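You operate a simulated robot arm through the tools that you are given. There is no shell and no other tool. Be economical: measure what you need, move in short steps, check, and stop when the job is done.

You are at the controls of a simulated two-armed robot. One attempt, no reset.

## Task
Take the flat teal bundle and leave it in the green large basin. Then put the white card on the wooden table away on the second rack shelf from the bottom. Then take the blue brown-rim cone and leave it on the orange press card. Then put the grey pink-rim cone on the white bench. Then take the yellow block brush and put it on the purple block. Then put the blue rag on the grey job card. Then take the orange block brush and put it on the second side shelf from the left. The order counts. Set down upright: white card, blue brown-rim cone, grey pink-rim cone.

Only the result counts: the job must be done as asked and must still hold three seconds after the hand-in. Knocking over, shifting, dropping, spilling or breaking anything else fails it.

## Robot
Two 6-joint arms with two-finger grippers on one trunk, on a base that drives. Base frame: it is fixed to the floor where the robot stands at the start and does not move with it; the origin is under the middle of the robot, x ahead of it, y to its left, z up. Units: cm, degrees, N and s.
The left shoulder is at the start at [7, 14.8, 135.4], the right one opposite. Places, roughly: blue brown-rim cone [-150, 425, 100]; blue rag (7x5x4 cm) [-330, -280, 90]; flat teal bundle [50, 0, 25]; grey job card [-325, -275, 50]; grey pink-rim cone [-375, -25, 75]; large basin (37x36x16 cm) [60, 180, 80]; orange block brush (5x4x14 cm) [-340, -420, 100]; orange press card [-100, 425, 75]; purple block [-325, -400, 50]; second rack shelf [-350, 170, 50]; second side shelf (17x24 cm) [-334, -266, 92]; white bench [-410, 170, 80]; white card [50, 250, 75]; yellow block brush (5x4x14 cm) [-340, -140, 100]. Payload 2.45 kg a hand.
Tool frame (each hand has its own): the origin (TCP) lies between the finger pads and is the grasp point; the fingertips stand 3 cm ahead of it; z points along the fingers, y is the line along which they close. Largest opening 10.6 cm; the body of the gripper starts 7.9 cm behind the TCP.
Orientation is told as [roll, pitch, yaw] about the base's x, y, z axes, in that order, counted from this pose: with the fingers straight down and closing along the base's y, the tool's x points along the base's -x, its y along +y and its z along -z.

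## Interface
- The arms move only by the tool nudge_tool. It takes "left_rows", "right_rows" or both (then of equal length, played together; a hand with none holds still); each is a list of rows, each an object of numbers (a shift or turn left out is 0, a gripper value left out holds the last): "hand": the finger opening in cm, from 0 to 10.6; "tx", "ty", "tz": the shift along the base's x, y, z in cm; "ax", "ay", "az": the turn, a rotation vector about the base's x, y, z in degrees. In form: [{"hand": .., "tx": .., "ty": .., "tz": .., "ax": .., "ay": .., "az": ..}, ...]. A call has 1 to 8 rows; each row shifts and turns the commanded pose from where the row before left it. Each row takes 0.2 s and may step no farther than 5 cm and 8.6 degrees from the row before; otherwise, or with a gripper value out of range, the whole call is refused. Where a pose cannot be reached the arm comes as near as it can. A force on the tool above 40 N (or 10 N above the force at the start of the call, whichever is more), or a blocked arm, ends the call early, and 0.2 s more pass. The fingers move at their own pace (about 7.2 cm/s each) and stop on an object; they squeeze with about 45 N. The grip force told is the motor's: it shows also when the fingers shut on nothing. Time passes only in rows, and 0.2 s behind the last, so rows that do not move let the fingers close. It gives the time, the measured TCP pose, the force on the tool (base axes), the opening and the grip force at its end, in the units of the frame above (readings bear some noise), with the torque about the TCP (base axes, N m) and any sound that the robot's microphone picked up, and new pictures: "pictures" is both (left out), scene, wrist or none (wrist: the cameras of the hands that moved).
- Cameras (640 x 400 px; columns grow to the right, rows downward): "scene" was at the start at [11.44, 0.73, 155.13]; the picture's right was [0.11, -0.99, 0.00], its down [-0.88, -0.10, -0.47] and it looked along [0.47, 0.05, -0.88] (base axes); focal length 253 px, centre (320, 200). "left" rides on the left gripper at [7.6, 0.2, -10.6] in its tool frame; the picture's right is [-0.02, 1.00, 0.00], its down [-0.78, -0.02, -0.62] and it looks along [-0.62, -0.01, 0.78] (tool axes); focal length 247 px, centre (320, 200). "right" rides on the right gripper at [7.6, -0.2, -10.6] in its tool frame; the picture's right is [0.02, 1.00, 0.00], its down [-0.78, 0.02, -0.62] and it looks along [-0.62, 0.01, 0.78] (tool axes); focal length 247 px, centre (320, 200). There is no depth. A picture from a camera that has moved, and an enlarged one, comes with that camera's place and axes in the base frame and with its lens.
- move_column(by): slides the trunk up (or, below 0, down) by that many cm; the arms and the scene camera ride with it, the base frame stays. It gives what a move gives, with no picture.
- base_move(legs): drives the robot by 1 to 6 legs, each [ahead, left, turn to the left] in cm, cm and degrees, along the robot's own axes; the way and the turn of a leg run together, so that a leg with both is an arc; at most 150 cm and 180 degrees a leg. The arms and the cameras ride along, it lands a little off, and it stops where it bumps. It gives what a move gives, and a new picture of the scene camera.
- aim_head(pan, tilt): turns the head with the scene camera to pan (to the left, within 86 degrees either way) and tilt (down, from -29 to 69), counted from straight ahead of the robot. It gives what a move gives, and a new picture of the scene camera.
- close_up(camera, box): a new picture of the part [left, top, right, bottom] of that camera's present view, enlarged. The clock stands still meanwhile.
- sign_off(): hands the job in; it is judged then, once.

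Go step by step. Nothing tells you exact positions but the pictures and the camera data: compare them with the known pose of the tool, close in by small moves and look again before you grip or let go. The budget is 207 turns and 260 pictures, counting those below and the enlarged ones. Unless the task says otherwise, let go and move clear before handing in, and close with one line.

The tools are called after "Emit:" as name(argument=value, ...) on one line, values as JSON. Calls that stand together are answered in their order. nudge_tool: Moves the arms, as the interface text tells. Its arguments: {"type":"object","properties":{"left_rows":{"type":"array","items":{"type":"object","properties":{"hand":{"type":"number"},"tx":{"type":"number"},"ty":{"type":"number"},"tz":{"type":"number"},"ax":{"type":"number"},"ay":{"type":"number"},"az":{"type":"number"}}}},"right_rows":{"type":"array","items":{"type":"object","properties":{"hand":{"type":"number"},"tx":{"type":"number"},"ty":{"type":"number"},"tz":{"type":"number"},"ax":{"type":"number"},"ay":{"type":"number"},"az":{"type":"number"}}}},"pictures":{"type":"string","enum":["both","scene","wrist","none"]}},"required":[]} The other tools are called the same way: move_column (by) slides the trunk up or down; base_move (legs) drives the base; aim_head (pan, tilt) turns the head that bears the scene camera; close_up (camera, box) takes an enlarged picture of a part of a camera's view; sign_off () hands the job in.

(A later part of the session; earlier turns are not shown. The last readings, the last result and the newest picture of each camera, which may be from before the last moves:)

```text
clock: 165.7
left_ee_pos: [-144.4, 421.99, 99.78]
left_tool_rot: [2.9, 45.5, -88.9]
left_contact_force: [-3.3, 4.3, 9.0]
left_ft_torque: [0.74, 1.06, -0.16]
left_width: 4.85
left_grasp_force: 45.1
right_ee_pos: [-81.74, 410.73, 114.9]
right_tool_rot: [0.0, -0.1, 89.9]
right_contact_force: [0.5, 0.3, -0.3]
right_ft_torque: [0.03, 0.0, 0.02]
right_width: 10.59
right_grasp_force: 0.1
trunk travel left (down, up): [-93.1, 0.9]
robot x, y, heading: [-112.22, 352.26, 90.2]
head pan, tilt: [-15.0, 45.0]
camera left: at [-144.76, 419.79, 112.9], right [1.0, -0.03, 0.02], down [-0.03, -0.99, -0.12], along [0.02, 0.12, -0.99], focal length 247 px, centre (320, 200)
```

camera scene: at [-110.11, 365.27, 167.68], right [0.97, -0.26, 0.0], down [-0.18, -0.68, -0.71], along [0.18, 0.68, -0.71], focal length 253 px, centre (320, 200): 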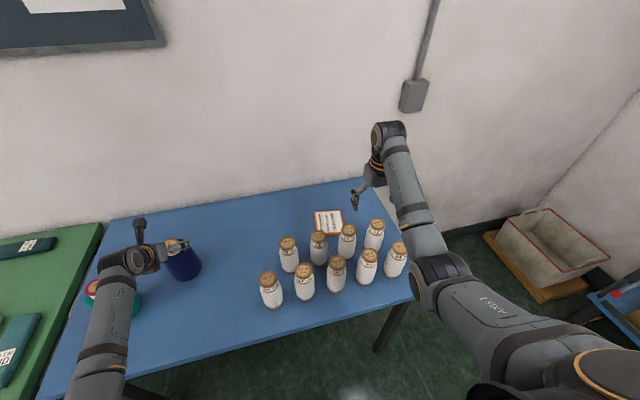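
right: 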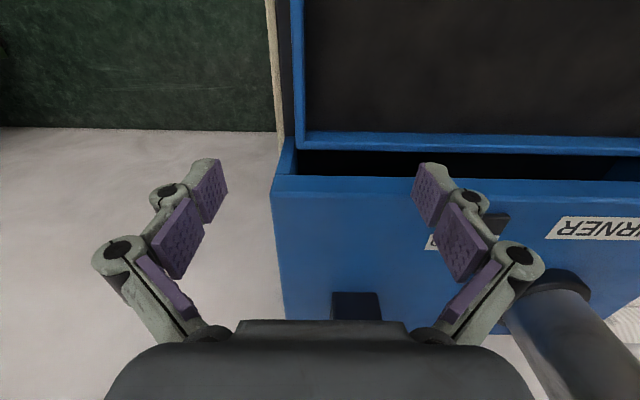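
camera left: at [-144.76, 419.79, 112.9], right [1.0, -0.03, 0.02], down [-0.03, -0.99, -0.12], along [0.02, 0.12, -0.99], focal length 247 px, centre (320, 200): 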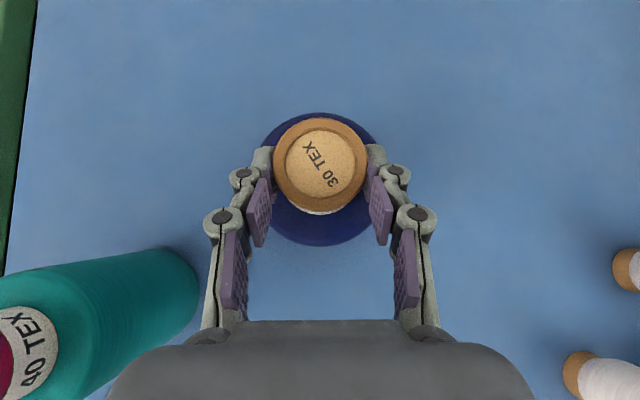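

Neck held at 4.85 cm. Lifting.

Emit:
nudge_tool(left_rows=[{"tz": 1}, {"tz": 2}, {"tz": 2}, {}], pictures="both")

```text
clock: 166.7
left_ee_pos: [-144.47, 422.2, 104.66]
left_tool_rot: [3.0, 45.2, -88.6]
left_contact_force: [0.0, -0.6, -2.5]
left_ft_torque: [-0.02, 0.03, -0.01]
left_width: 4.89
left_grasp_force: 44.8
right_ee_pos: [-81.83, 410.99, 115.01]
right_tool_rot: [-0.1, 0.0, 90.0]
right_contact_force: [-0.1, 0.1, 0.6]
right_ft_torque: [0.0, 0.01, 0.0]
right_width: 10.62
right_grasp_force: 0.0
trunk travel left (down, up): [-93.1, 0.9]
robot x, y, heading: [-112.1, 352.42, 90.0]
head pan, tilt: [-15.0, 45.0]
camera scene: at [-110.16, 365.45, 167.66], right [0.97, -0.26, 0.0], down [-0.18, -0.68, -0.71], along [0.18, 0.68, -0.71], focal length 253 px, centre (320, 200)
camera left: at [-144.81, 419.96, 117.6], right [1.0, -0.03, 0.02], down [-0.02, -0.99, -0.12], along [0.02, 0.12, -0.99], focal length 247 px, centre (320, 200)
```

scene: 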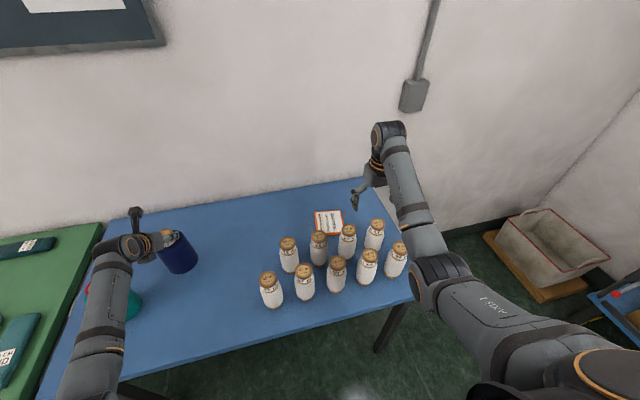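
left: 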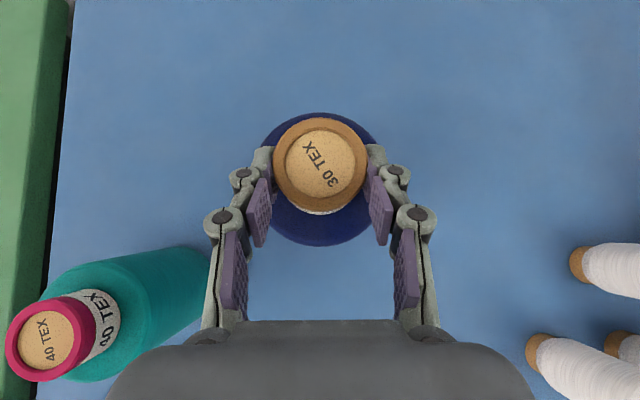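

Emit:
base_move(legs=[[9.5, 0, 0], [0, -46, 0]])

Emit:
nudge_tool(left_rows=[{}], pictures="wrist")

```text
clock: 170.2
left_ee_pos: [-97.52, 431.77, 104.6]
left_tool_rot: [3.1, 45.2, -88.8]
left_contact_force: [-0.1, -1.0, -2.4]
left_ft_torque: [-0.05, -0.01, -0.02]
left_width: 4.83
left_grasp_force: 44.7
right_ee_pos: [-35.01, 420.42, 115.09]
right_tool_rot: [-0.2, -0.1, 89.9]
right_contact_force: [0.0, -0.6, -1.3]
right_ft_torque: [0.03, -0.03, 0.01]
right_width: 10.61
right_grasp_force: 0.1
trunk travel left (down, up): [-93.1, 0.9]
robot x, y, heading: [-65.19, 361.68, 90.1]
head pan, tilt: [-15.0, 45.0]
camera scene: at [-63.5, 374.91, 167.68], right [0.97, -0.26, 0.0], down [-0.18, -0.68, -0.71], along [0.18, 0.68, -0.71], focal length 253 px, centre (320, 200)
```

scene: 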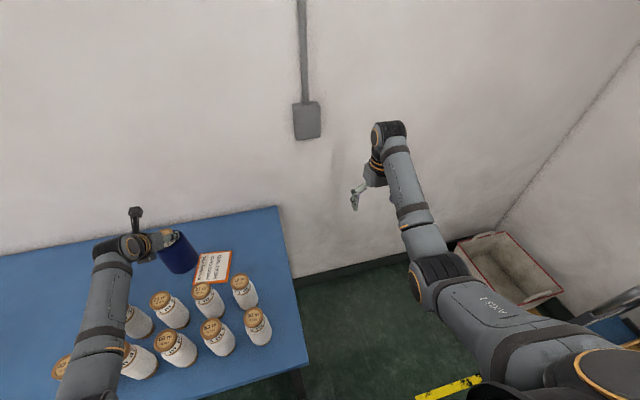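

```text
clock: 170.6
left_ee_pos: [-97.45, 431.85, 104.52]
left_tool_rot: [2.9, 45.0, -88.8]
left_contact_force: [0.6, 0.2, -2.9]
left_ft_torque: [-0.09, -0.01, 0.01]
left_width: 4.86
left_grasp_force: 45.3
right_ee_pos: [-34.79, 420.44, 114.97]
right_tool_rot: [-0.1, -0.1, 89.8]
right_contact_force: [-0.6, -0.1, -0.4]
right_ft_torque: [-0.02, 0.01, -0.01]
right_width: 10.59
right_grasp_force: 0.0
trunk travel left (down, up): [-93.1, 0.9]
robot x, y, heading: [-65.11, 361.61, 90.3]
head pan, tilt: [-15.0, 45.0]
camera left: at [-97.76, 429.59, 117.6], right [1.0, -0.03, 0.02], down [-0.03, -0.99, -0.12], along [0.02, 0.12, -0.99], focal length 247 px, centre (320, 200)
```

left: 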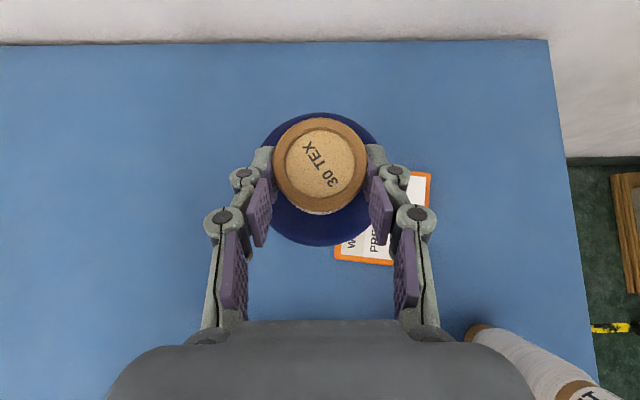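

Emit:
base_move(legs=[[-1.5, -8.7, 0]])

Emit:
nudge_tool(left_rows=[{"tz": -2}, {}], pictures="wrist")

```text
clock: 171.7
left_ee_pos: [-89.23, 430.4, 104.3]
left_tool_rot: [3.2, 45.2, -88.7]
left_contact_force: [-0.9, 0.9, -3.1]
left_ft_torque: [-0.05, -0.02, 0.0]
left_width: 4.82
left_grasp_force: 45.2
right_ee_pos: [-26.66, 418.83, 114.99]
right_tool_rot: [-0.5, -0.1, 89.8]
right_contact_force: [-0.4, -0.1, 0.0]
right_ft_torque: [0.0, -0.07, -0.01]
right_width: 10.6
right_grasp_force: 0.1
trunk travel left (down, up): [-93.1, 0.9]
robot x, y, heading: [-56.88, 360.57, 89.7]
head pan, tilt: [-15.0, 45.0]
camera scene: at [-55.44, 373.57, 167.66], right [0.97, -0.26, 0.01], down [-0.18, -0.68, -0.71], along [0.19, 0.68, -0.71], focal length 253 px, centre (320, 200)
```

scene: 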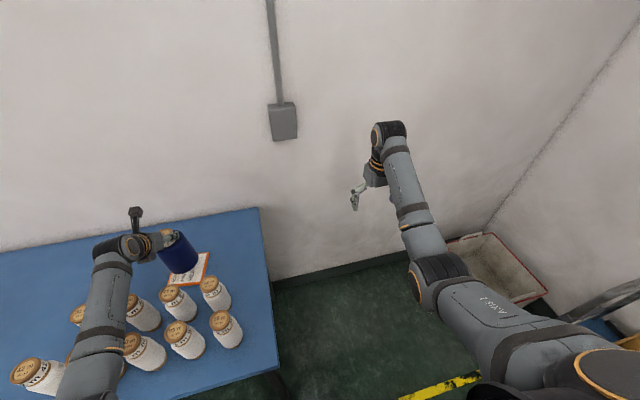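

```text
clock: 172.3
left_ee_pos: [-89.07, 430.44, 102.49]
left_tool_rot: [3.0, 45.0, -88.8]
left_contact_force: [-0.3, -0.1, -3.0]
left_ft_torque: [-0.02, 0.01, -0.01]
left_width: 4.81
left_grasp_force: 45.2
right_ee_pos: [-26.49, 418.94, 115.0]
right_tool_rot: [-0.3, -0.1, 89.9]
right_contact_force: [0.0, 0.6, 0.5]
right_ft_torque: [0.02, -0.01, 0.03]
right_width: 10.61
right_grasp_force: 0.0
trunk travel left (down, up): [-93.1, 0.9]
robot x, y, heading: [-56.64, 360.38, 90.1]
head pan, tilt: [-15.0, 45.0]
camera left: at [-89.45, 428.19, 115.45], right [1.0, -0.03, 0.02], down [-0.03, -0.99, -0.12], along [0.03, 0.12, -0.99], focal length 247 px, centre (320, 200)
```

left: 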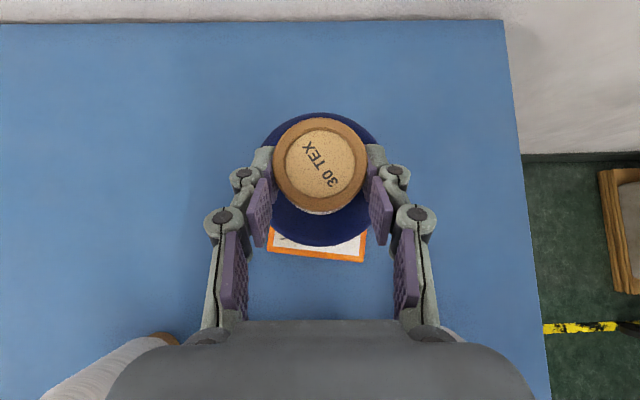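

Emit:
nudge_tool(left_rows=[{"tz": -1.5}, {"tz": -0.4}, {}], pictures="none")

```text
clock: 173.1
left_ee_pos: [-88.76, 430.4, 100.97]
left_tool_rot: [2.6, 45.3, -89.1]
left_contact_force: [-1.5, 0.8, 3.9]
left_ft_torque: [0.22, 0.56, -0.01]
left_width: 4.86
left_grasp_force: 45.0
right_ee_pos: [-26.1, 418.85, 115.04]
right_tool_rot: [0.0, -0.1, 89.9]
right_contact_force: [-0.4, 1.0, -0.8]
right_ft_torque: [-0.07, 0.03, -0.01]
right_width: 10.57
right_grasp_force: 0.0
trunk travel left (down, up): [-93.1, 0.9]
robot x, y, heading: [-56.69, 360.4, 89.9]
head pan, tilt: [-15.0, 45.0]
```

Contact. Release and rise.

Emit:
nudge_tool(left_rows=[{"hand": 7.5}, {}, {}, {"tz": 2}, {"tz": 2}, {"ty": -4}, {"ty": -4}], pictures="wrist")

```text
clock: 174.7
left_ee_pos: [-90.51, 424.56, 102.8]
left_tool_rot: [3.0, 45.3, -89.7]
left_contact_force: [-0.1, -1.0, -0.1]
left_ft_torque: [0.01, -0.01, -0.01]
left_width: 7.51
left_grasp_force: 0.1
left hand out of reach, approached as far as the arm can: row 6, 7
right_ee_pos: [-26.26, 418.7, 115.07]
right_tool_rot: [-0.1, -0.2, 89.8]
right_contact_force: [-0.8, 0.1, 0.2]
right_ft_torque: [0.02, -0.04, -0.02]
right_width: 10.58
right_grasp_force: 0.1
trunk travel left (down, up): [-93.1, 0.9]
robot x, y, heading: [-56.66, 360.62, 90.1]
head pan, tilt: [-15.0, 45.0]
camera left: at [-90.97, 422.26, 115.83], right [1.0, -0.05, 0.02], down [-0.04, -0.99, -0.12], along [0.03, 0.12, -0.99], focal length 247 px, centre (320, 200)
```

left: 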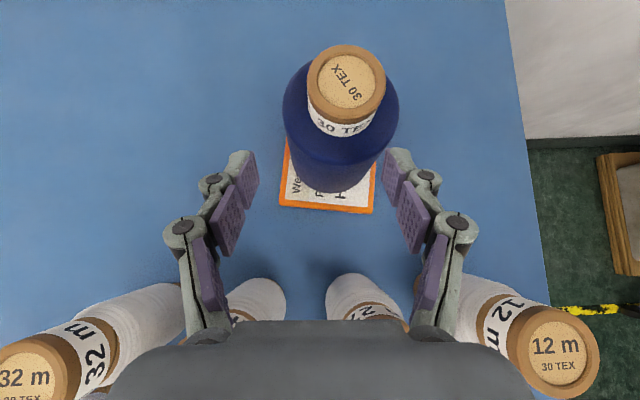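

The cone stands on the card. I must lift the hand well above the white cones before backing out.

Emit:
nudge_tool(left_rows=[{"ty": 2.5, "tz": 3}, {"tz": 4}, {"tz": 4}, {"tz": 3}], pictures="both")

```text
clock: 175.7
left_ee_pos: [-93.02, 431.19, 114.56]
left_tool_rot: [2.6, 45.1, -89.4]
left_contact_force: [0.5, -0.6, -0.3]
left_ft_torque: [0.0, -0.03, 0.02]
left_width: 7.5
left_grasp_force: 0.0
left hand out of reach, approached as far as the arm can: row 1, 2, 3, 4
right_ee_pos: [-25.98, 418.75, 114.85]
right_tool_rot: [-0.1, -0.1, 89.8]
right_contact_force: [0.3, 0.2, 0.4]
right_ft_torque: [-0.03, 0.02, 0.02]
right_width: 10.59
right_grasp_force: 0.0
trunk travel left (down, up): [-93.1, 0.9]
robot x, y, heading: [-56.83, 360.4, 90.2]
head pan, tilt: [-15.0, 45.0]
camera scene: at [-54.57, 373.43, 167.66], right [0.97, -0.26, 0.0], down [-0.18, -0.68, -0.71], along [0.18, 0.68, -0.71], focal length 253 px, centre (320, 200)
camera left: at [-93.31, 428.83, 127.55], right [1.0, -0.04, 0.02], down [-0.04, -0.99, -0.12], along [0.02, 0.12, -0.99], focal length 247 px, centre (320, 200)
```

scene: 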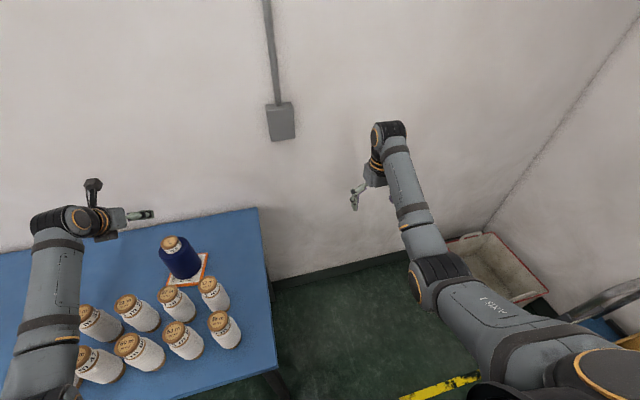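
left: 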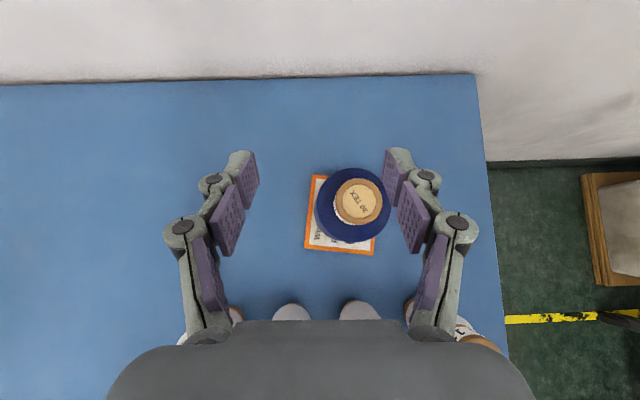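

Cone is on the card, hand clear. I'll back out and travel via the aisle toward the other racks for the grey pink-rim cone.

Emit:
base_move(legs=[[-45, 0, 0], [0, 105, 0], [0, 103, 0], [-28, 0, 0], [0, 0, -180]])

Emit:
aim_head(pan=-20, tilt=25)

```text
clock: 197.3
left_ee_pos: [-231.49, 219.41, 114.65]
left_tool_rot: [2.8, 45.1, 89.1]
left_contact_force: [-0.3, 0.1, -0.1]
left_ft_torque: [0.03, 0.0, -0.01]
left_width: 7.5
left_grasp_force: 0.1
right_ee_pos: [-297.95, 233.39, 115.04]
right_tool_rot: [-0.1, -0.1, -91.5]
right_contact_force: [-0.7, 0.3, 0.2]
right_ft_torque: [-0.01, 0.02, -0.05]
right_width: 10.59
right_grasp_force: 0.1
trunk travel left (down, up): [-93.1, 0.9]
robot x, y, heading: [-265.89, 290.99, -91.3]
head pan, tilt: [-15.0, 45.0]
camera scene: at [-268.45, 278.1, 167.68], right [-0.96, 0.28, 0.0], down [0.2, 0.68, -0.71], along [-0.2, -0.68, -0.71], focal length 253 px, centre (320, 200)
```

scene: 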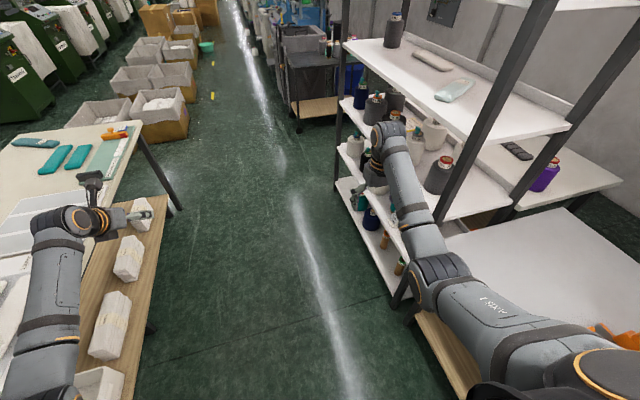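

```text
clock: 198.1
left_ee_pos: [-231.56, 219.46, 114.68]
left_tool_rot: [2.8, 45.2, 89.0]
left_contact_force: [0.1, 0.4, 1.1]
left_ft_torque: [-0.01, 0.02, 0.03]
left_width: 7.52
left_grasp_force: 0.1
right_ee_pos: [-298.08, 233.35, 114.99]
right_tool_rot: [-0.1, -0.1, -91.7]
right_contact_force: [0.6, 0.0, 0.6]
right_ft_torque: [0.02, -0.02, 0.04]
right_width: 10.58
right_grasp_force: 0.0
trunk travel left (down, up): [-93.1, 0.9]
robot x, y, heading: [-265.98, 290.96, -91.5]
head pan, tilt: [-20.0, 25.0]
camera scene: at [-269.55, 277.33, 170.73], right [-0.93, 0.37, 0.0], down [0.16, 0.39, -0.91], along [-0.33, -0.84, -0.42], focal length 253 px, centre (320, 200)
```

scene: 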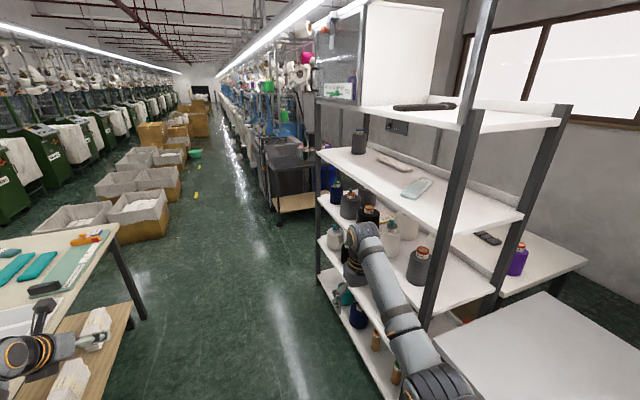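

Emit:
base_move(legs=[[140, 0, 1.5], [90, 0, 0]])

Emit:
aim_head(pan=-80, tilt=25)

```text
clock: 209.5
left_ee_pos: [-231.42, -9.87, 114.56]
left_tool_rot: [2.8, 45.2, 90.3]
left_contact_force: [0.5, -0.3, -0.8]
left_ft_torque: [-0.01, -0.01, 0.01]
left_width: 7.5
left_grasp_force: 0.1
right_ee_pos: [-298.4, 2.36, 114.97]
right_tool_rot: [-0.1, -0.2, -90.4]
right_contact_force: [-0.9, -0.3, 0.5]
right_ft_torque: [-0.01, -0.02, -0.03]
right_width: 10.59
right_grasp_force: 0.1
trunk travel left (down, up): [-93.1, 0.9]
robot x, y, heading: [-267.47, 60.83, -90.2]
head pan, tilt: [-20.0, 25.0]
camera scene: at [-270.85, 47.14, 170.75], right [-0.94, 0.35, 0.0], down [0.15, 0.4, -0.91], along [-0.31, -0.85, -0.42], focal length 253 px, centre (320, 200)
```

scene: 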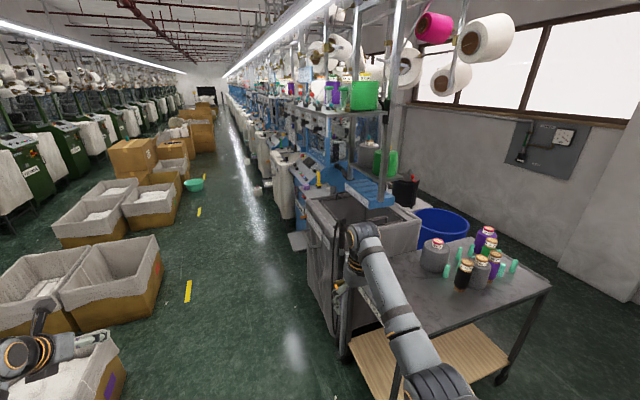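

```text
clock: 210.8
left_ee_pos: [-231.56, -10.1, 114.52]
left_tool_rot: [2.6, 45.1, 90.3]
left_contact_force: [-0.3, 0.1, -0.5]
left_ft_torque: [-0.01, 0.0, 0.05]
left_width: 7.51
left_grasp_force: 0.0
right_ee_pos: [-298.36, 2.4, 115.03]
right_tool_rot: [-0.1, -0.1, -90.3]
right_contact_force: [1.5, -0.1, -0.3]
right_ft_torque: [0.0, -0.01, 0.01]
right_width: 10.57
right_grasp_force: 0.1
trunk travel left (down, up): [-93.1, 0.9]
robot x, y, heading: [-267.23, 60.66, -90.1]
head pan, tilt: [-80.0, 25.0]
camera scene: at [-276.73, 54.09, 170.74], right [-0.17, 0.99, 0.0], down [0.42, 0.07, -0.91], along [-0.89, -0.15, -0.42], focal length 253 px, centre (320, 200)
```

scene: 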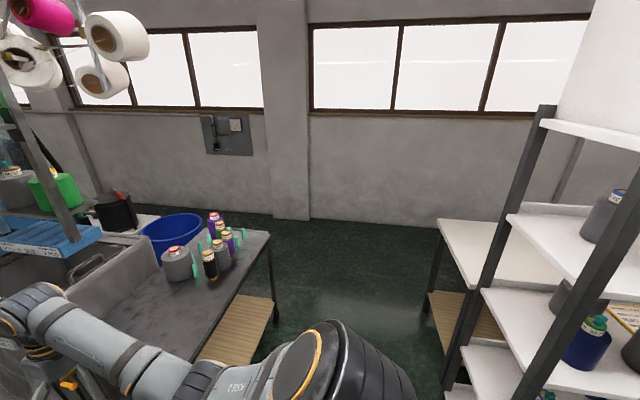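

Emit:
close_up(camera="scene", box=[130, 190, 290, 290])

Emit:
close_up(camera="scene", box=[400, 180, 640, 330])

```text
4.00 times, centred on (210, 240) of scene
camera zoom: at [-276.73, 54.09, 170.74], right [-0.17, 0.99, 0.0], down [0.42, 0.07, -0.91], along [-0.89, -0.15, -0.42], focal length 1012 px, centre (760, 40)
```

zoom: 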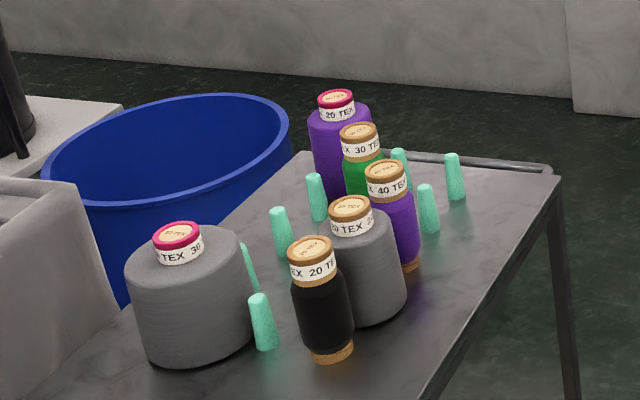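

```text
2.67 times, centred on (520, 255) of scene
camera zoom: at [-276.73, 54.09, 170.74], right [-0.17, 0.99, 0.0], down [0.42, 0.07, -0.91], along [-0.89, -0.15, -0.42], focal length 674 px, centre (-213, 53)
```

zoom: 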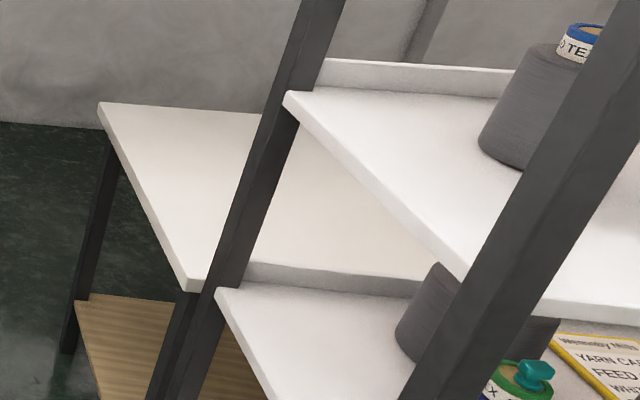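

The grey pink-rim cone stands on the metal trolley near [-372, -40]; the white bench's free end lies near x -380…-450, y>111. I'll use the right hand (tool down) from the +y side of the trolley.

Emit:
base_move(legs=[[0, -74, 0], [22, 0, 0]])

Emit:
aim_head(pan=-10, tilt=50)

Emit:
close_up(camera="right", box=[0, 0, 640, 400])

```text
clock: 216.1
left_ee_pos: [-304.5, -31.34, 114.77]
left_tool_rot: [2.8, 45.3, 91.0]
left_contact_force: [-0.1, 0.4, 0.8]
left_ft_torque: [-0.01, 0.0, -0.02]
left_width: 7.5
left_grasp_force: 0.1
right_ee_pos: [-371.55, -19.79, 115.14]
right_tool_rot: [-0.2, -0.3, -89.8]
right_contact_force: [-0.1, 0.3, -0.2]
right_ft_torque: [-0.06, 0.0, -0.01]
right_width: 10.59
right_grasp_force: 0.0
trunk travel left (down, up): [-93.1, 0.9]
robot x, y, heading: [-341.45, 38.39, -89.5]
head pan, tilt: [-80.0, 25.0]
camera scene: at [-350.56, 32.29, 170.76], right [-0.18, 0.98, 0.0], down [0.42, 0.07, -0.91], along [-0.89, -0.16, -0.42], focal length 253 px, centre (320, 200)
```

scene: 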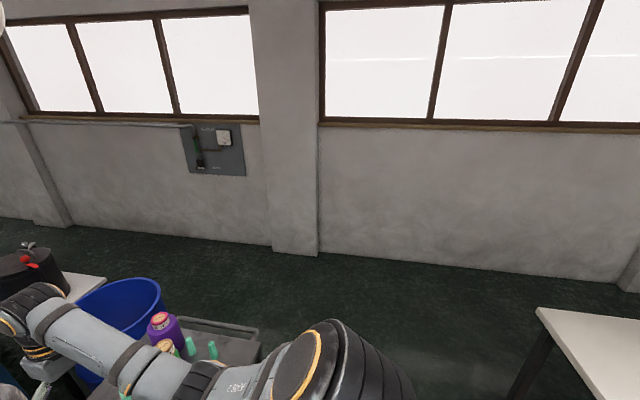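

```text
clock: 217.5
left_ee_pos: [-304.69, -31.73, 114.6]
left_tool_rot: [2.7, 45.1, 91.1]
left_contact_force: [-0.1, 0.9, 1.2]
left_ft_torque: [0.01, 0.01, 0.01]
left_width: 7.53
left_grasp_force: 0.1
right_ee_pos: [-371.73, -20.08, 114.91]
right_tool_rot: [-0.1, -0.1, -89.6]
right_contact_force: [0.3, 0.4, 0.6]
right_ft_torque: [-0.01, 0.01, 0.01]
right_width: 10.59
right_grasp_force: 0.1
trunk travel left (down, up): [-93.1, 0.9]
robot x, y, heading: [-341.34, 38.4, -89.6]
head pan, tilt: [-10.0, 50.0]
camera scene: at [-342.81, 25.82, 166.98], right [-0.99, 0.17, 0.0], down [0.13, 0.76, -0.64], along [-0.11, -0.63, -0.77], focal length 253 px, centre (320, 200)
```

scene: 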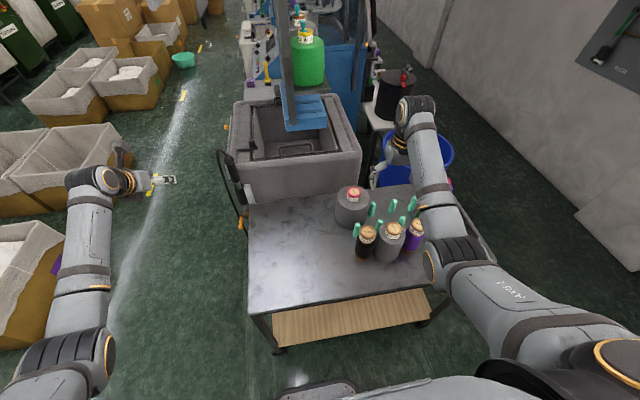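

```text
1.00 times, centred on (320, 200) of right (not enlarged: the box is as wide or as high as the picture)
camera zoom: at [-371.84, -12.5, 125.54], right [1.0, 0.03, 0.0], down [0.02, -0.78, 0.62], along [0.02, -0.62, -0.78], focal length 247 px, centre (320, 200)
```

zoom: 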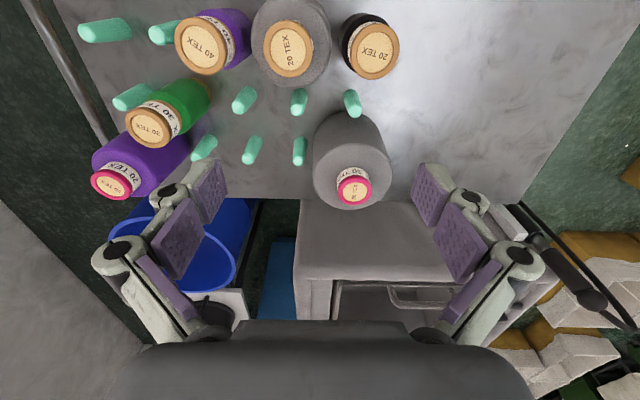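

Emit:
base_move(legs=[[11, 5.5, 0]])

Emit:
move_column(by=-5)

Emit:
nudge_tool(right_rows=[{}], pictures="wrist")

```text
clock: 218.7
left_ee_pos: [-298.99, -42.48, 114.79]
left_tool_rot: [2.7, 45.3, 90.9]
left_contact_force: [-0.4, 0.2, 0.3]
left_ft_torque: [-0.01, -0.02, 0.01]
left_width: 7.5
left_grasp_force: 0.0
right_ee_pos: [-366.0, -30.65, 115.15]
right_tool_rot: [0.0, -0.2, -89.7]
right_contact_force: [-0.2, 0.9, 1.3]
right_ft_torque: [-0.02, 0.0, -0.01]
right_width: 10.62
right_grasp_force: 0.1
trunk travel left (down, up): [-93.1, 0.9]
robot x, y, heading: [-335.71, 27.76, -89.7]
head pan, tilt: [-10.0, 50.0]
camera scene: at [-337.3, 15.38, 167.02], right [-0.99, 0.17, 0.0], down [0.13, 0.75, -0.64], along [-0.11, -0.64, -0.77], focal length 253 px, centre (320, 200)
```

scene: 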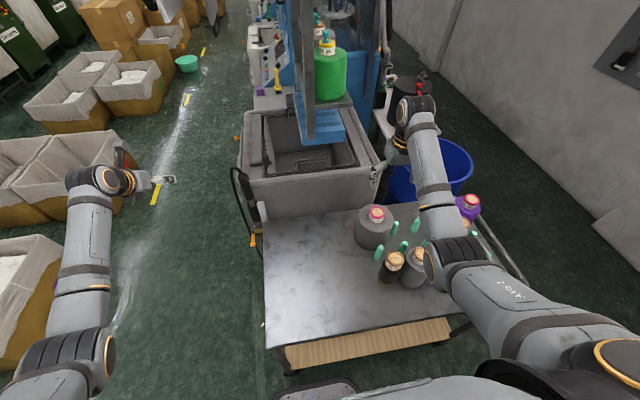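

```text
clock: 219.7
left_ee_pos: [-298.81, -42.66, 109.62]
left_tool_rot: [2.8, 45.0, 91.1]
left_contact_force: [-0.2, 0.1, -0.3]
left_ft_torque: [0.02, -0.02, -0.01]
left_width: 7.48
left_grasp_force: 0.3
right_ee_pos: [-365.96, -31.07, 110.1]
right_tool_rot: [-0.2, -0.1, -89.6]
right_contact_force: [0.1, 0.0, -0.7]
right_ft_torque: [-0.02, -0.04, 0.0]
right_width: 10.62
right_grasp_force: 0.0
trunk travel left (down, up): [-88.1, 5.9]
robot x, y, heading: [-335.75, 27.36, -89.8]
head pan, tilt: [-10.0, 50.0]
```

```text
clock: 220.1
left_ee_pos: [-299.08, -42.65, 109.58]
left_tool_rot: [2.8, 45.1, 90.9]
left_contact_force: [0.0, -0.5, 0.3]
left_ft_torque: [-0.03, 0.0, 0.01]
left_width: 7.5
left_grasp_force: 0.0
right_ee_pos: [-365.9, -30.9, 109.98]
right_tool_rot: [-0.2, -0.1, -89.7]
right_contact_force: [-0.6, 0.2, 0.3]
right_ft_torque: [-0.01, 0.0, 0.02]
right_width: 10.58
right_grasp_force: 0.0
trunk travel left (down, up): [-88.1, 5.9]
robot x, y, heading: [-335.39, 27.69, -89.3]
head pan, tilt: [-10.0, 50.0]
camera right: at [-366.16, -23.37, 120.53], right [1.0, 0.03, 0.0], down [0.02, -0.78, 0.62], along [0.01, -0.62, -0.78], focal length 247 px, centre (320, 200)
```

right: 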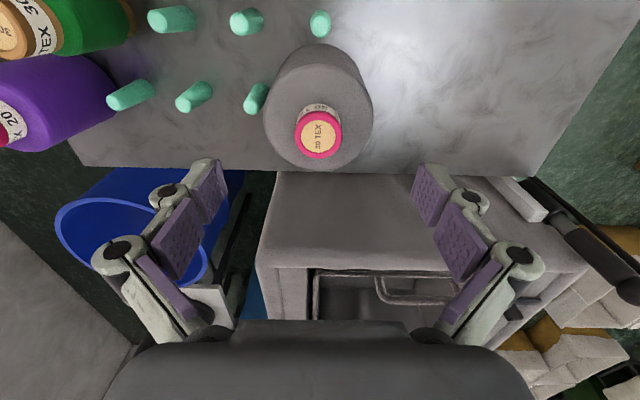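

Rim triangulates to [-366, -35.1, 93.8]. Shifting the hand over it and lowering.

Emit:
nudge_tool(right_rows=[{"ty": -4.2, "tx": 0.2}, {}], pictures="none")

Emit:
move_column(by=-9)

Emit:
nudge_tool(right_rows=[{}], pictures="wrist")

```text
clock: 220.7
left_ee_pos: [-298.89, -42.61, 109.68]
left_tool_rot: [2.7, 45.1, 91.0]
left_contact_force: [0.9, -0.6, 0.0]
left_ft_torque: [0.02, 0.03, 0.01]
left_width: 7.5
left_grasp_force: 0.0
right_ee_pos: [-365.59, -35.29, 109.96]
right_tool_rot: [-0.1, -0.2, -89.6]
right_contact_force: [-0.3, 0.1, -0.1]
right_ft_torque: [-0.04, 0.01, -0.03]
right_width: 10.6
right_grasp_force: 0.0
trunk travel left (down, up): [-88.1, 5.9]
robot x, y, heading: [-335.68, 27.45, -89.5]
head pan, tilt: [-10.0, 50.0]
```

```text
clock: 221.9
left_ee_pos: [-299.06, -42.57, 100.55]
left_tool_rot: [2.7, 45.2, 91.1]
left_contact_force: [-0.4, -0.2, 0.2]
left_ft_torque: [0.0, 0.03, 0.0]
left_width: 7.47
left_grasp_force: 0.1
right_ee_pos: [-365.64, -35.14, 100.96]
right_tool_rot: [0.0, -0.1, -89.7]
right_contact_force: [-0.5, 0.4, 0.0]
right_ft_torque: [0.01, -0.01, 0.01]
right_width: 10.6
right_grasp_force: 0.0
trunk travel left (down, up): [-79.1, 14.9]
robot x, y, heading: [-335.64, 27.86, -89.5]
head pan, tilt: [-10.0, 50.0]
```

```text
clock: 222.3
left_ee_pos: [-298.94, -42.62, 100.62]
left_tool_rot: [2.5, 45.3, 91.1]
left_contact_force: [0.8, -0.1, -0.9]
left_ft_torque: [0.0, -0.03, -0.01]
left_width: 7.51
left_grasp_force: 0.1
right_ee_pos: [-365.74, -35.1, 101.02]
right_tool_rot: [-0.1, -0.1, -89.7]
right_contact_force: [0.2, -0.4, 0.6]
right_ft_torque: [0.02, -0.05, -0.01]
right_width: 10.6
right_grasp_force: 0.1
trunk travel left (down, up): [-79.1, 14.9]
robot x, y, heading: [-335.54, 27.69, -89.5]
head pan, tilt: [-10.0, 50.0]
camera right: at [-365.92, -27.61, 111.57], right [1.0, 0.03, 0.0], down [0.02, -0.78, 0.62], along [0.01, -0.62, -0.78], focal length 247 px, centre (320, 200)
```

right: 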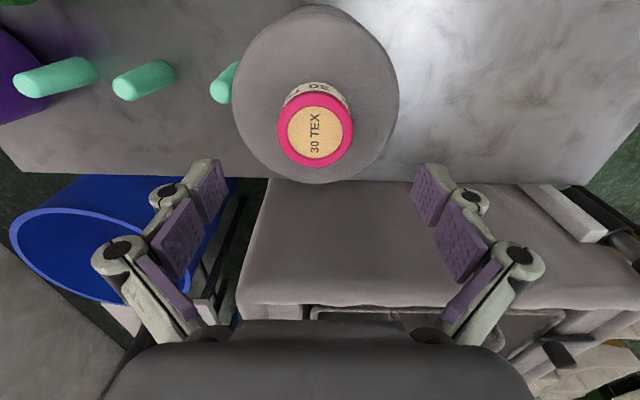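

Emit:
move_column(by=-5)

Emit:
nudge_tool(right_rows=[{"tz": -1, "tx": -0.2}, {}], pictures="wrist")

```text
clock: 223.2
left_ee_pos: [-298.97, -42.39, 95.6]
left_tool_rot: [2.7, 45.2, 91.1]
left_contact_force: [-0.3, 0.9, -0.5]
left_ft_torque: [-0.01, 0.04, 0.0]
left_width: 7.51
left_grasp_force: 0.0
right_ee_pos: [-365.82, -35.17, 96.07]
right_tool_rot: [-0.1, -0.1, -89.7]
right_contact_force: [-0.3, 0.6, -0.1]
right_ft_torque: [0.01, -0.01, 0.0]
right_width: 10.63
right_grasp_force: 0.0
trunk travel left (down, up): [-74.1, 19.9]
robot x, y, heading: [-336.27, 27.52, -89.6]
head pan, tilt: [-10.0, 50.0]
```

```text
clock: 223.8
left_ee_pos: [-298.98, -42.61, 95.58]
left_tool_rot: [2.7, 45.1, 91.0]
left_contact_force: [0.8, 0.7, 0.5]
left_ft_torque: [-0.01, 0.03, 0.01]
left_width: 7.5
left_grasp_force: 0.1
right_ee_pos: [-365.99, -35.06, 94.94]
right_tool_rot: [-0.1, 0.0, -89.6]
right_contact_force: [-0.3, 0.2, 0.3]
right_ft_torque: [0.02, -0.01, 0.03]
right_width: 10.6
right_grasp_force: 0.0
trunk travel left (down, up): [-74.1, 19.9]
robot x, y, heading: [-336.04, 27.55, -89.6]
head pan, tilt: [-10.0, 50.0]
camera right: at [-366.14, -27.58, 105.59], right [1.0, 0.03, 0.0], down [0.02, -0.78, 0.62], along [0.01, -0.62, -0.78], focal length 247 px, centre (320, 200)
```

right: 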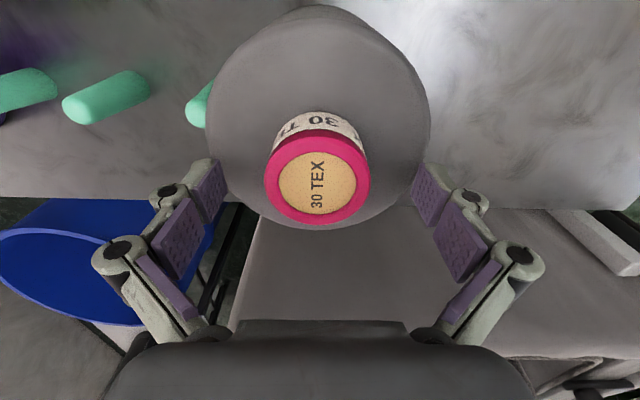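

Emit:
nudge_tool(right_rows=[{"tz": -0.6}, {"hand": 3}, {}, {}, {}, {}], pictures="wrist")

```text
clock: 224.7
left_ee_pos: [-298.94, -41.98, 95.98]
left_tool_rot: [2.6, 45.4, 91.0]
left_contact_force: [0.1, -0.5, 0.6]
left_ft_torque: [0.01, -0.04, 0.06]
left_width: 7.51
left_grasp_force: 0.0
right_ee_pos: [-365.62, -35.18, 95.82]
right_tool_rot: [0.1, -1.5, -89.5]
right_contact_force: [-0.5, 4.4, 31.0]
right_ft_torque: [0.6, 1.65, -0.12]
right_width: 5.52
right_grasp_force: 18.2
trunk travel left (down, up): [-74.1, 19.9]
robot x, y, heading: [-335.93, 27.81, -89.6]
head pan, tilt: [-10.0, 50.0]
stopped in row 4 (right hand): the force on the tool passed its limit at 49 N (the readings are from after the stop); the commanded pose is now the measured one
camera right: at [-365.92, -27.36, 106.15], right [1.0, 0.03, 0.0], down [0.02, -0.77, 0.64], along [0.02, -0.64, -0.77], focal length 247 px, centre (320, 200)
```

right: 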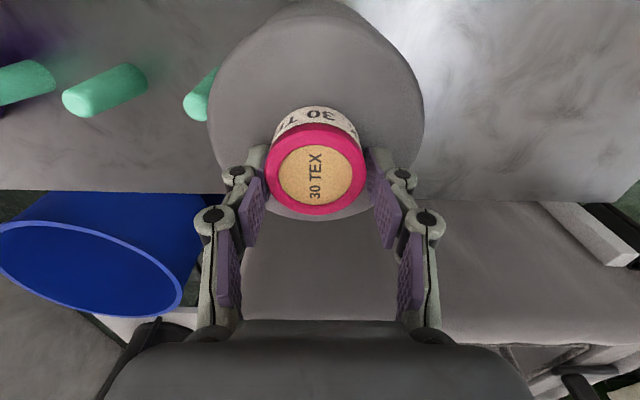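

The closing fingertips pressed on the shoulder. Open, rise slightly, and close again.

Emit:
nudge_tool(right_rows=[{"hand": 8}, {}, {"tz": 0.6}, {"hand": 5.3}, {}, {}], pictures="wrist")

```text
clock: 226.1
left_ee_pos: [-298.79, -42.47, 95.68]
left_tool_rot: [2.7, 45.3, 91.1]
left_contact_force: [0.8, -0.5, -0.6]
left_ft_torque: [0.01, 0.04, 0.0]
left_width: 7.52
left_grasp_force: 0.1
right_ee_pos: [-365.5, -35.47, 95.71]
right_tool_rot: [0.1, -1.0, -89.4]
right_contact_force: [-8.3, -2.8, 18.3]
right_ft_torque: [0.29, 0.06, 0.22]
right_width: 5.6
right_grasp_force: 16.8
trunk travel left (down, up): [-74.1, 19.9]
robot x, y, heading: [-335.81, 27.64, -89.5]
head pan, tilt: [-10.0, 50.0]
camera right: at [-365.82, -27.67, 106.2], right [1.0, 0.03, 0.0], down [0.02, -0.77, 0.64], along [0.02, -0.64, -0.77], focal length 247 px, centre (320, 200)
```

right: 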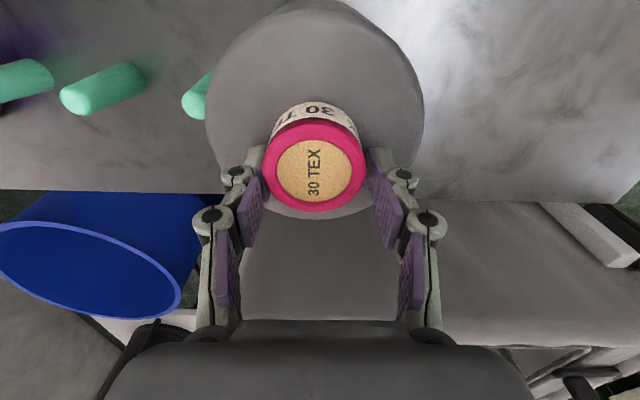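

Emit:
nudge_tool(right_rows=[{"tz": 0.5}, {"hand": 4}, {}, {}], pictures="none")

```text
clock: 227.1
left_ee_pos: [-299.05, -42.58, 95.65]
left_tool_rot: [2.7, 45.1, 91.0]
left_contact_force: [0.4, -0.5, 0.8]
left_ft_torque: [0.0, -0.01, -0.04]
left_width: 7.5
left_grasp_force: 0.1
right_ee_pos: [-365.74, -35.39, 95.98]
right_tool_rot: [0.3, -0.7, -89.6]
right_contact_force: [-10.1, 2.3, -0.4]
right_ft_torque: [0.49, 0.99, -0.13]
right_width: 4.9
right_grasp_force: 45.3
trunk travel left (down, up): [-74.1, 19.9]
robot x, y, heading: [-335.66, 27.51, -89.7]
head pan, tilt: [-10.0, 50.0]
```

Gripped on the neck (4.9 cm). Lifting a little and checking.

Emit:
move_column(by=4)

Emit:
nudge_tool(right_rows=[{}], pictures="both")

```text
clock: 227.9
left_ee_pos: [-298.83, -42.6, 99.58]
left_tool_rot: [2.8, 45.1, 91.1]
left_contact_force: [0.3, 0.0, -0.6]
left_ft_torque: [0.01, 0.03, -0.03]
left_width: 7.5
left_grasp_force: 0.1
right_ee_pos: [-365.43, -35.61, 99.99]
right_tool_rot: [0.3, -0.7, -89.4]
right_contact_force: [-2.0, 2.7, -4.7]
right_ft_torque: [0.47, 0.31, 0.04]
right_width: 4.9
right_grasp_force: 45.4
trunk travel left (down, up): [-78.1, 15.9]
robot x, y, heading: [-336.17, 27.44, -89.4]
head pan, tilt: [-10.0, 50.0]
```

```text
clock: 228.3
left_ee_pos: [-298.9, -42.58, 99.51]
left_tool_rot: [2.7, 45.1, 91.1]
left_contact_force: [-0.3, 0.0, 0.3]
left_ft_torque: [0.02, -0.03, 0.01]
left_width: 7.47
left_grasp_force: 0.0
right_ee_pos: [-365.49, -35.56, 99.96]
right_tool_rot: [0.3, -0.7, -89.4]
right_contact_force: [0.4, 1.4, -6.1]
right_ft_torque: [-0.04, -0.01, -0.01]
right_width: 4.9
right_grasp_force: 44.9
trunk travel left (down, up): [-78.1, 15.9]
robot x, y, heading: [-335.75, 27.6, -89.4]
head pan, tilt: [-10.0, 50.0]
camera scene: at [-337.11, 14.92, 151.97], right [-0.99, 0.17, 0.0], down [0.13, 0.76, -0.64], along [-0.11, -0.63, -0.77], focal length 253 px, centre (320, 200)
camera right: at [-365.83, -27.91, 110.43], right [1.0, 0.03, 0.0], down [0.02, -0.77, 0.63], along [0.02, -0.63, -0.77], focal length 247 px, centre (320, 200)
```

scene: 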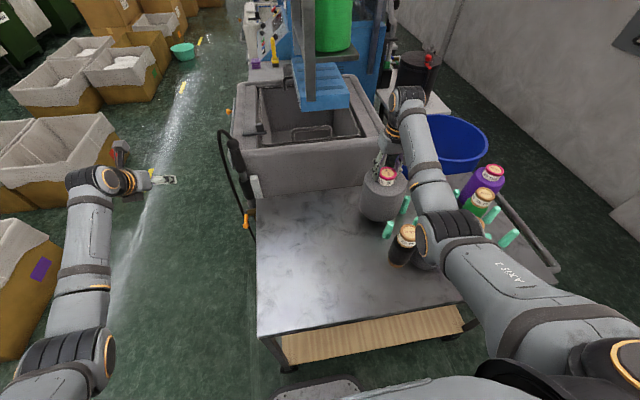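
right: 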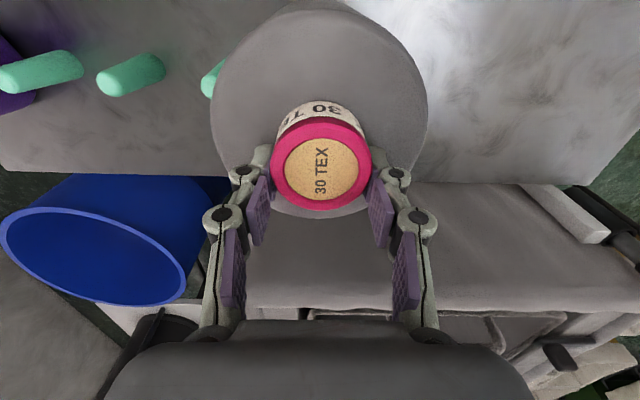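

Held (about 0.5 kg). I raise it, back off, move to the open floor beside the bench and turn toward the bench over the window side.

Emit:
move_column(by=15.5)

Emit:
base_move(legs=[[-40, 0, 0], [0, -60, 0]])

Emit:
aim_head(pan=-75, tilt=40)

```text
clock: 230.1
left_ee_pos: [-298.81, -42.63, 114.98]
left_tool_rot: [2.7, 45.2, 91.1]
left_contact_force: [-0.2, 0.0, 0.2]
left_ft_torque: [0.04, 0.0, 0.01]
left_width: 7.51
left_grasp_force: 0.1
right_ee_pos: [-365.58, -35.65, 115.41]
right_tool_rot: [0.2, -0.7, -89.5]
right_contact_force: [0.5, -0.1, -6.4]
right_ft_torque: [-0.06, 0.01, 0.01]
right_width: 4.9
right_grasp_force: 45.3
trunk travel left (down, up): [-93.6, 0.4]
robot x, y, heading: [-335.83, 27.67, -89.7]
head pan, tilt: [-10.0, 50.0]
```

```text
clock: 235.6
left_ee_pos: [-360.14, -3.68, 115.04]
left_tool_rot: [2.8, 45.1, 91.1]
left_contact_force: [0.2, -0.1, 0.5]
left_ft_torque: [0.05, 0.01, -0.04]
left_width: 7.48
left_grasp_force: 0.0
right_ee_pos: [-426.81, 3.23, 115.48]
right_tool_rot: [0.1, -0.7, -89.4]
right_contact_force: [0.5, 0.0, -6.0]
right_ft_torque: [-0.1, -0.04, -0.01]
right_width: 4.91
right_grasp_force: 44.8
trunk travel left (down, up): [-93.6, 0.4]
robot x, y, heading: [-397.3, 66.78, -89.7]
head pan, tilt: [-10.0, 50.0]
camera scene: at [-398.31, 53.78, 167.47], right [-0.99, 0.17, 0.0], down [0.13, 0.76, -0.64], along [-0.11, -0.63, -0.77], focal length 253 px, centre (320, 200)
```

scene: 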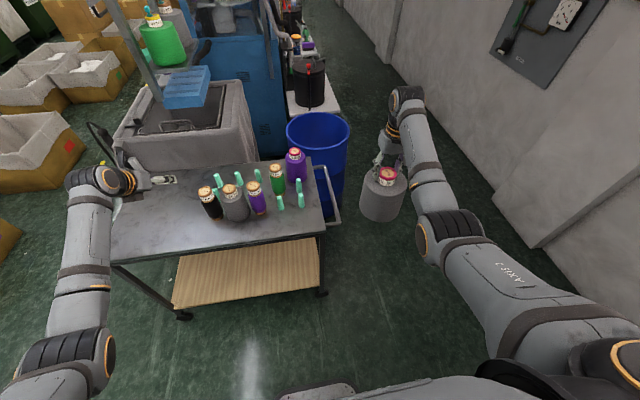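

```text
clock: 237.0
left_ee_pos: [-360.27, -3.84, 114.98]
left_tool_rot: [2.7, 45.1, 91.0]
left_contact_force: [-0.2, -1.0, 1.2]
left_ft_torque: [0.01, -0.01, -0.01]
left_width: 7.5
left_grasp_force: 0.1
right_ee_pos: [-427.0, 3.36, 115.44]
right_tool_rot: [0.3, -0.7, -89.4]
right_contact_force: [0.9, -0.4, -6.0]
right_ft_torque: [-0.06, 0.01, 0.01]
right_width: 4.9
right_grasp_force: 44.8
trunk travel left (down, up): [-93.6, 0.4]
robot x, y, heading: [-396.86, 66.41, -89.7]
head pan, tilt: [-75.0, 40.0]
camera scene: at [-405.41, 59.1, 168.89], right [-0.27, 0.96, 0.0], down [0.62, 0.17, -0.77], along [-0.74, -0.2, -0.64], focal length 253 px, centre (320, 200)
```

scene: 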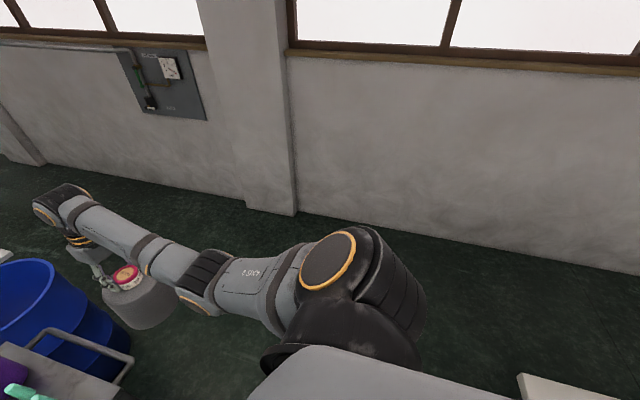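

Emit:
base_move(legs=[[0, -54, 0], [0, 0, -179.5]])

Emit:
aim_head(pan=-15, tilt=45)

Emit:
close_up(camera="right", box=[0, 0, 640, 400])

```text
clock: 247.6
left_ee_pos: [-488.4, 136.73, 115.04]
left_tool_rot: [2.7, 45.0, -89.8]
left_contact_force: [0.1, 0.0, 0.1]
left_ft_torque: [-0.01, 0.01, -0.03]
left_width: 7.49
left_grasp_force: 0.1
right_ee_pos: [-421.8, 128.7, 115.5]
right_tool_rot: [0.2, -0.6, 89.7]
right_contact_force: [0.5, 0.8, -6.7]
right_ft_torque: [0.08, 0.0, -0.02]
right_width: 4.9
right_grasp_force: 44.9
trunk travel left (down, up): [-93.6, 0.4]
robot x, y, heading: [-452.57, 65.98, 89.5]
head pan, tilt: [-75.0, 40.0]
camera scene: at [-444.19, 73.19, 168.9], right [0.25, -0.97, 0.0], down [-0.62, -0.16, -0.77], along [0.74, 0.19, -0.64], focal length 253 px, centre (320, 200)
```

scene: 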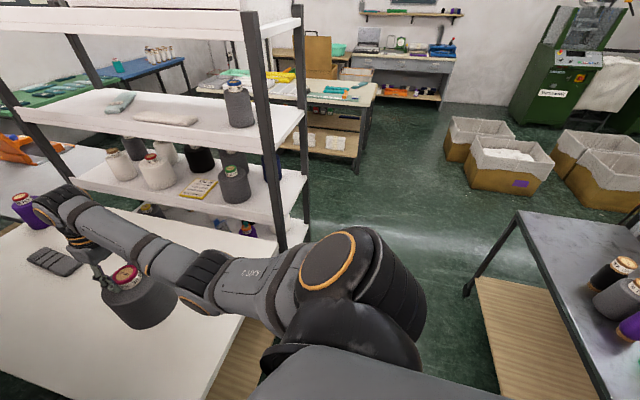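

```text
clock: 248.9
left_ee_pos: [-488.35, 136.73, 114.97]
left_tool_rot: [2.7, 45.2, -89.8]
left_contact_force: [0.0, 0.5, -0.4]
left_ft_torque: [0.02, 0.01, 0.0]
left_width: 7.48
left_grasp_force: 0.1
right_ee_pos: [-421.74, 128.68, 115.46]
right_tool_rot: [0.1, -0.7, 89.7]
right_contact_force: [-0.3, -0.6, -6.3]
right_ft_torque: [0.05, 0.0, -0.03]
right_width: 4.89
right_grasp_force: 45.0
trunk travel left (down, up): [-93.6, 0.4]
robot x, y, heading: [-452.55, 65.93, 89.7]
head pan, tilt: [-15.0, 45.0]
camera scene: at [-450.23, 78.88, 168.16], right [0.96, -0.27, 0.0], down [-0.19, -0.68, -0.71], along [0.19, 0.68, -0.71], focal length 253 px, centre (320, 200)
```

scene: 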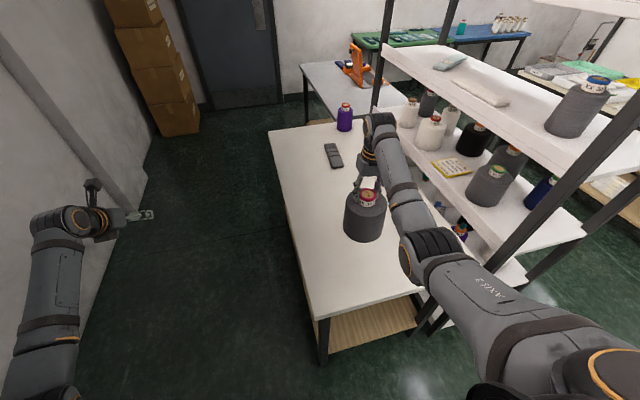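

```text
1.00 times, centred on (320, 200) of right (not enlarged: the box is as wide or as high as the picture)
camera zoom: at [-421.63, 120.93, 125.91], right [-1.0, -0.02, 0.0], down [-0.01, 0.78, 0.63], along [-0.01, 0.63, -0.78], focal length 247 px, centre (320, 200)
```

zoom: 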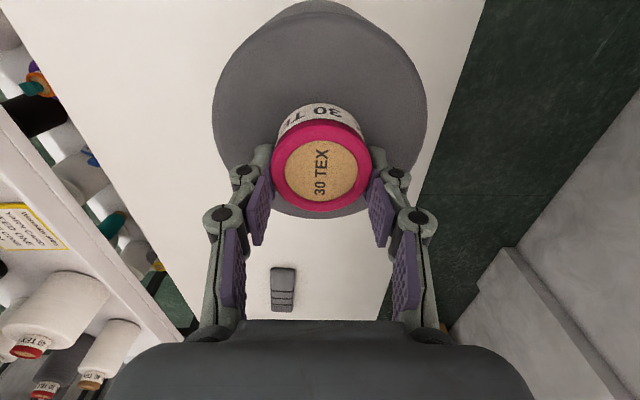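

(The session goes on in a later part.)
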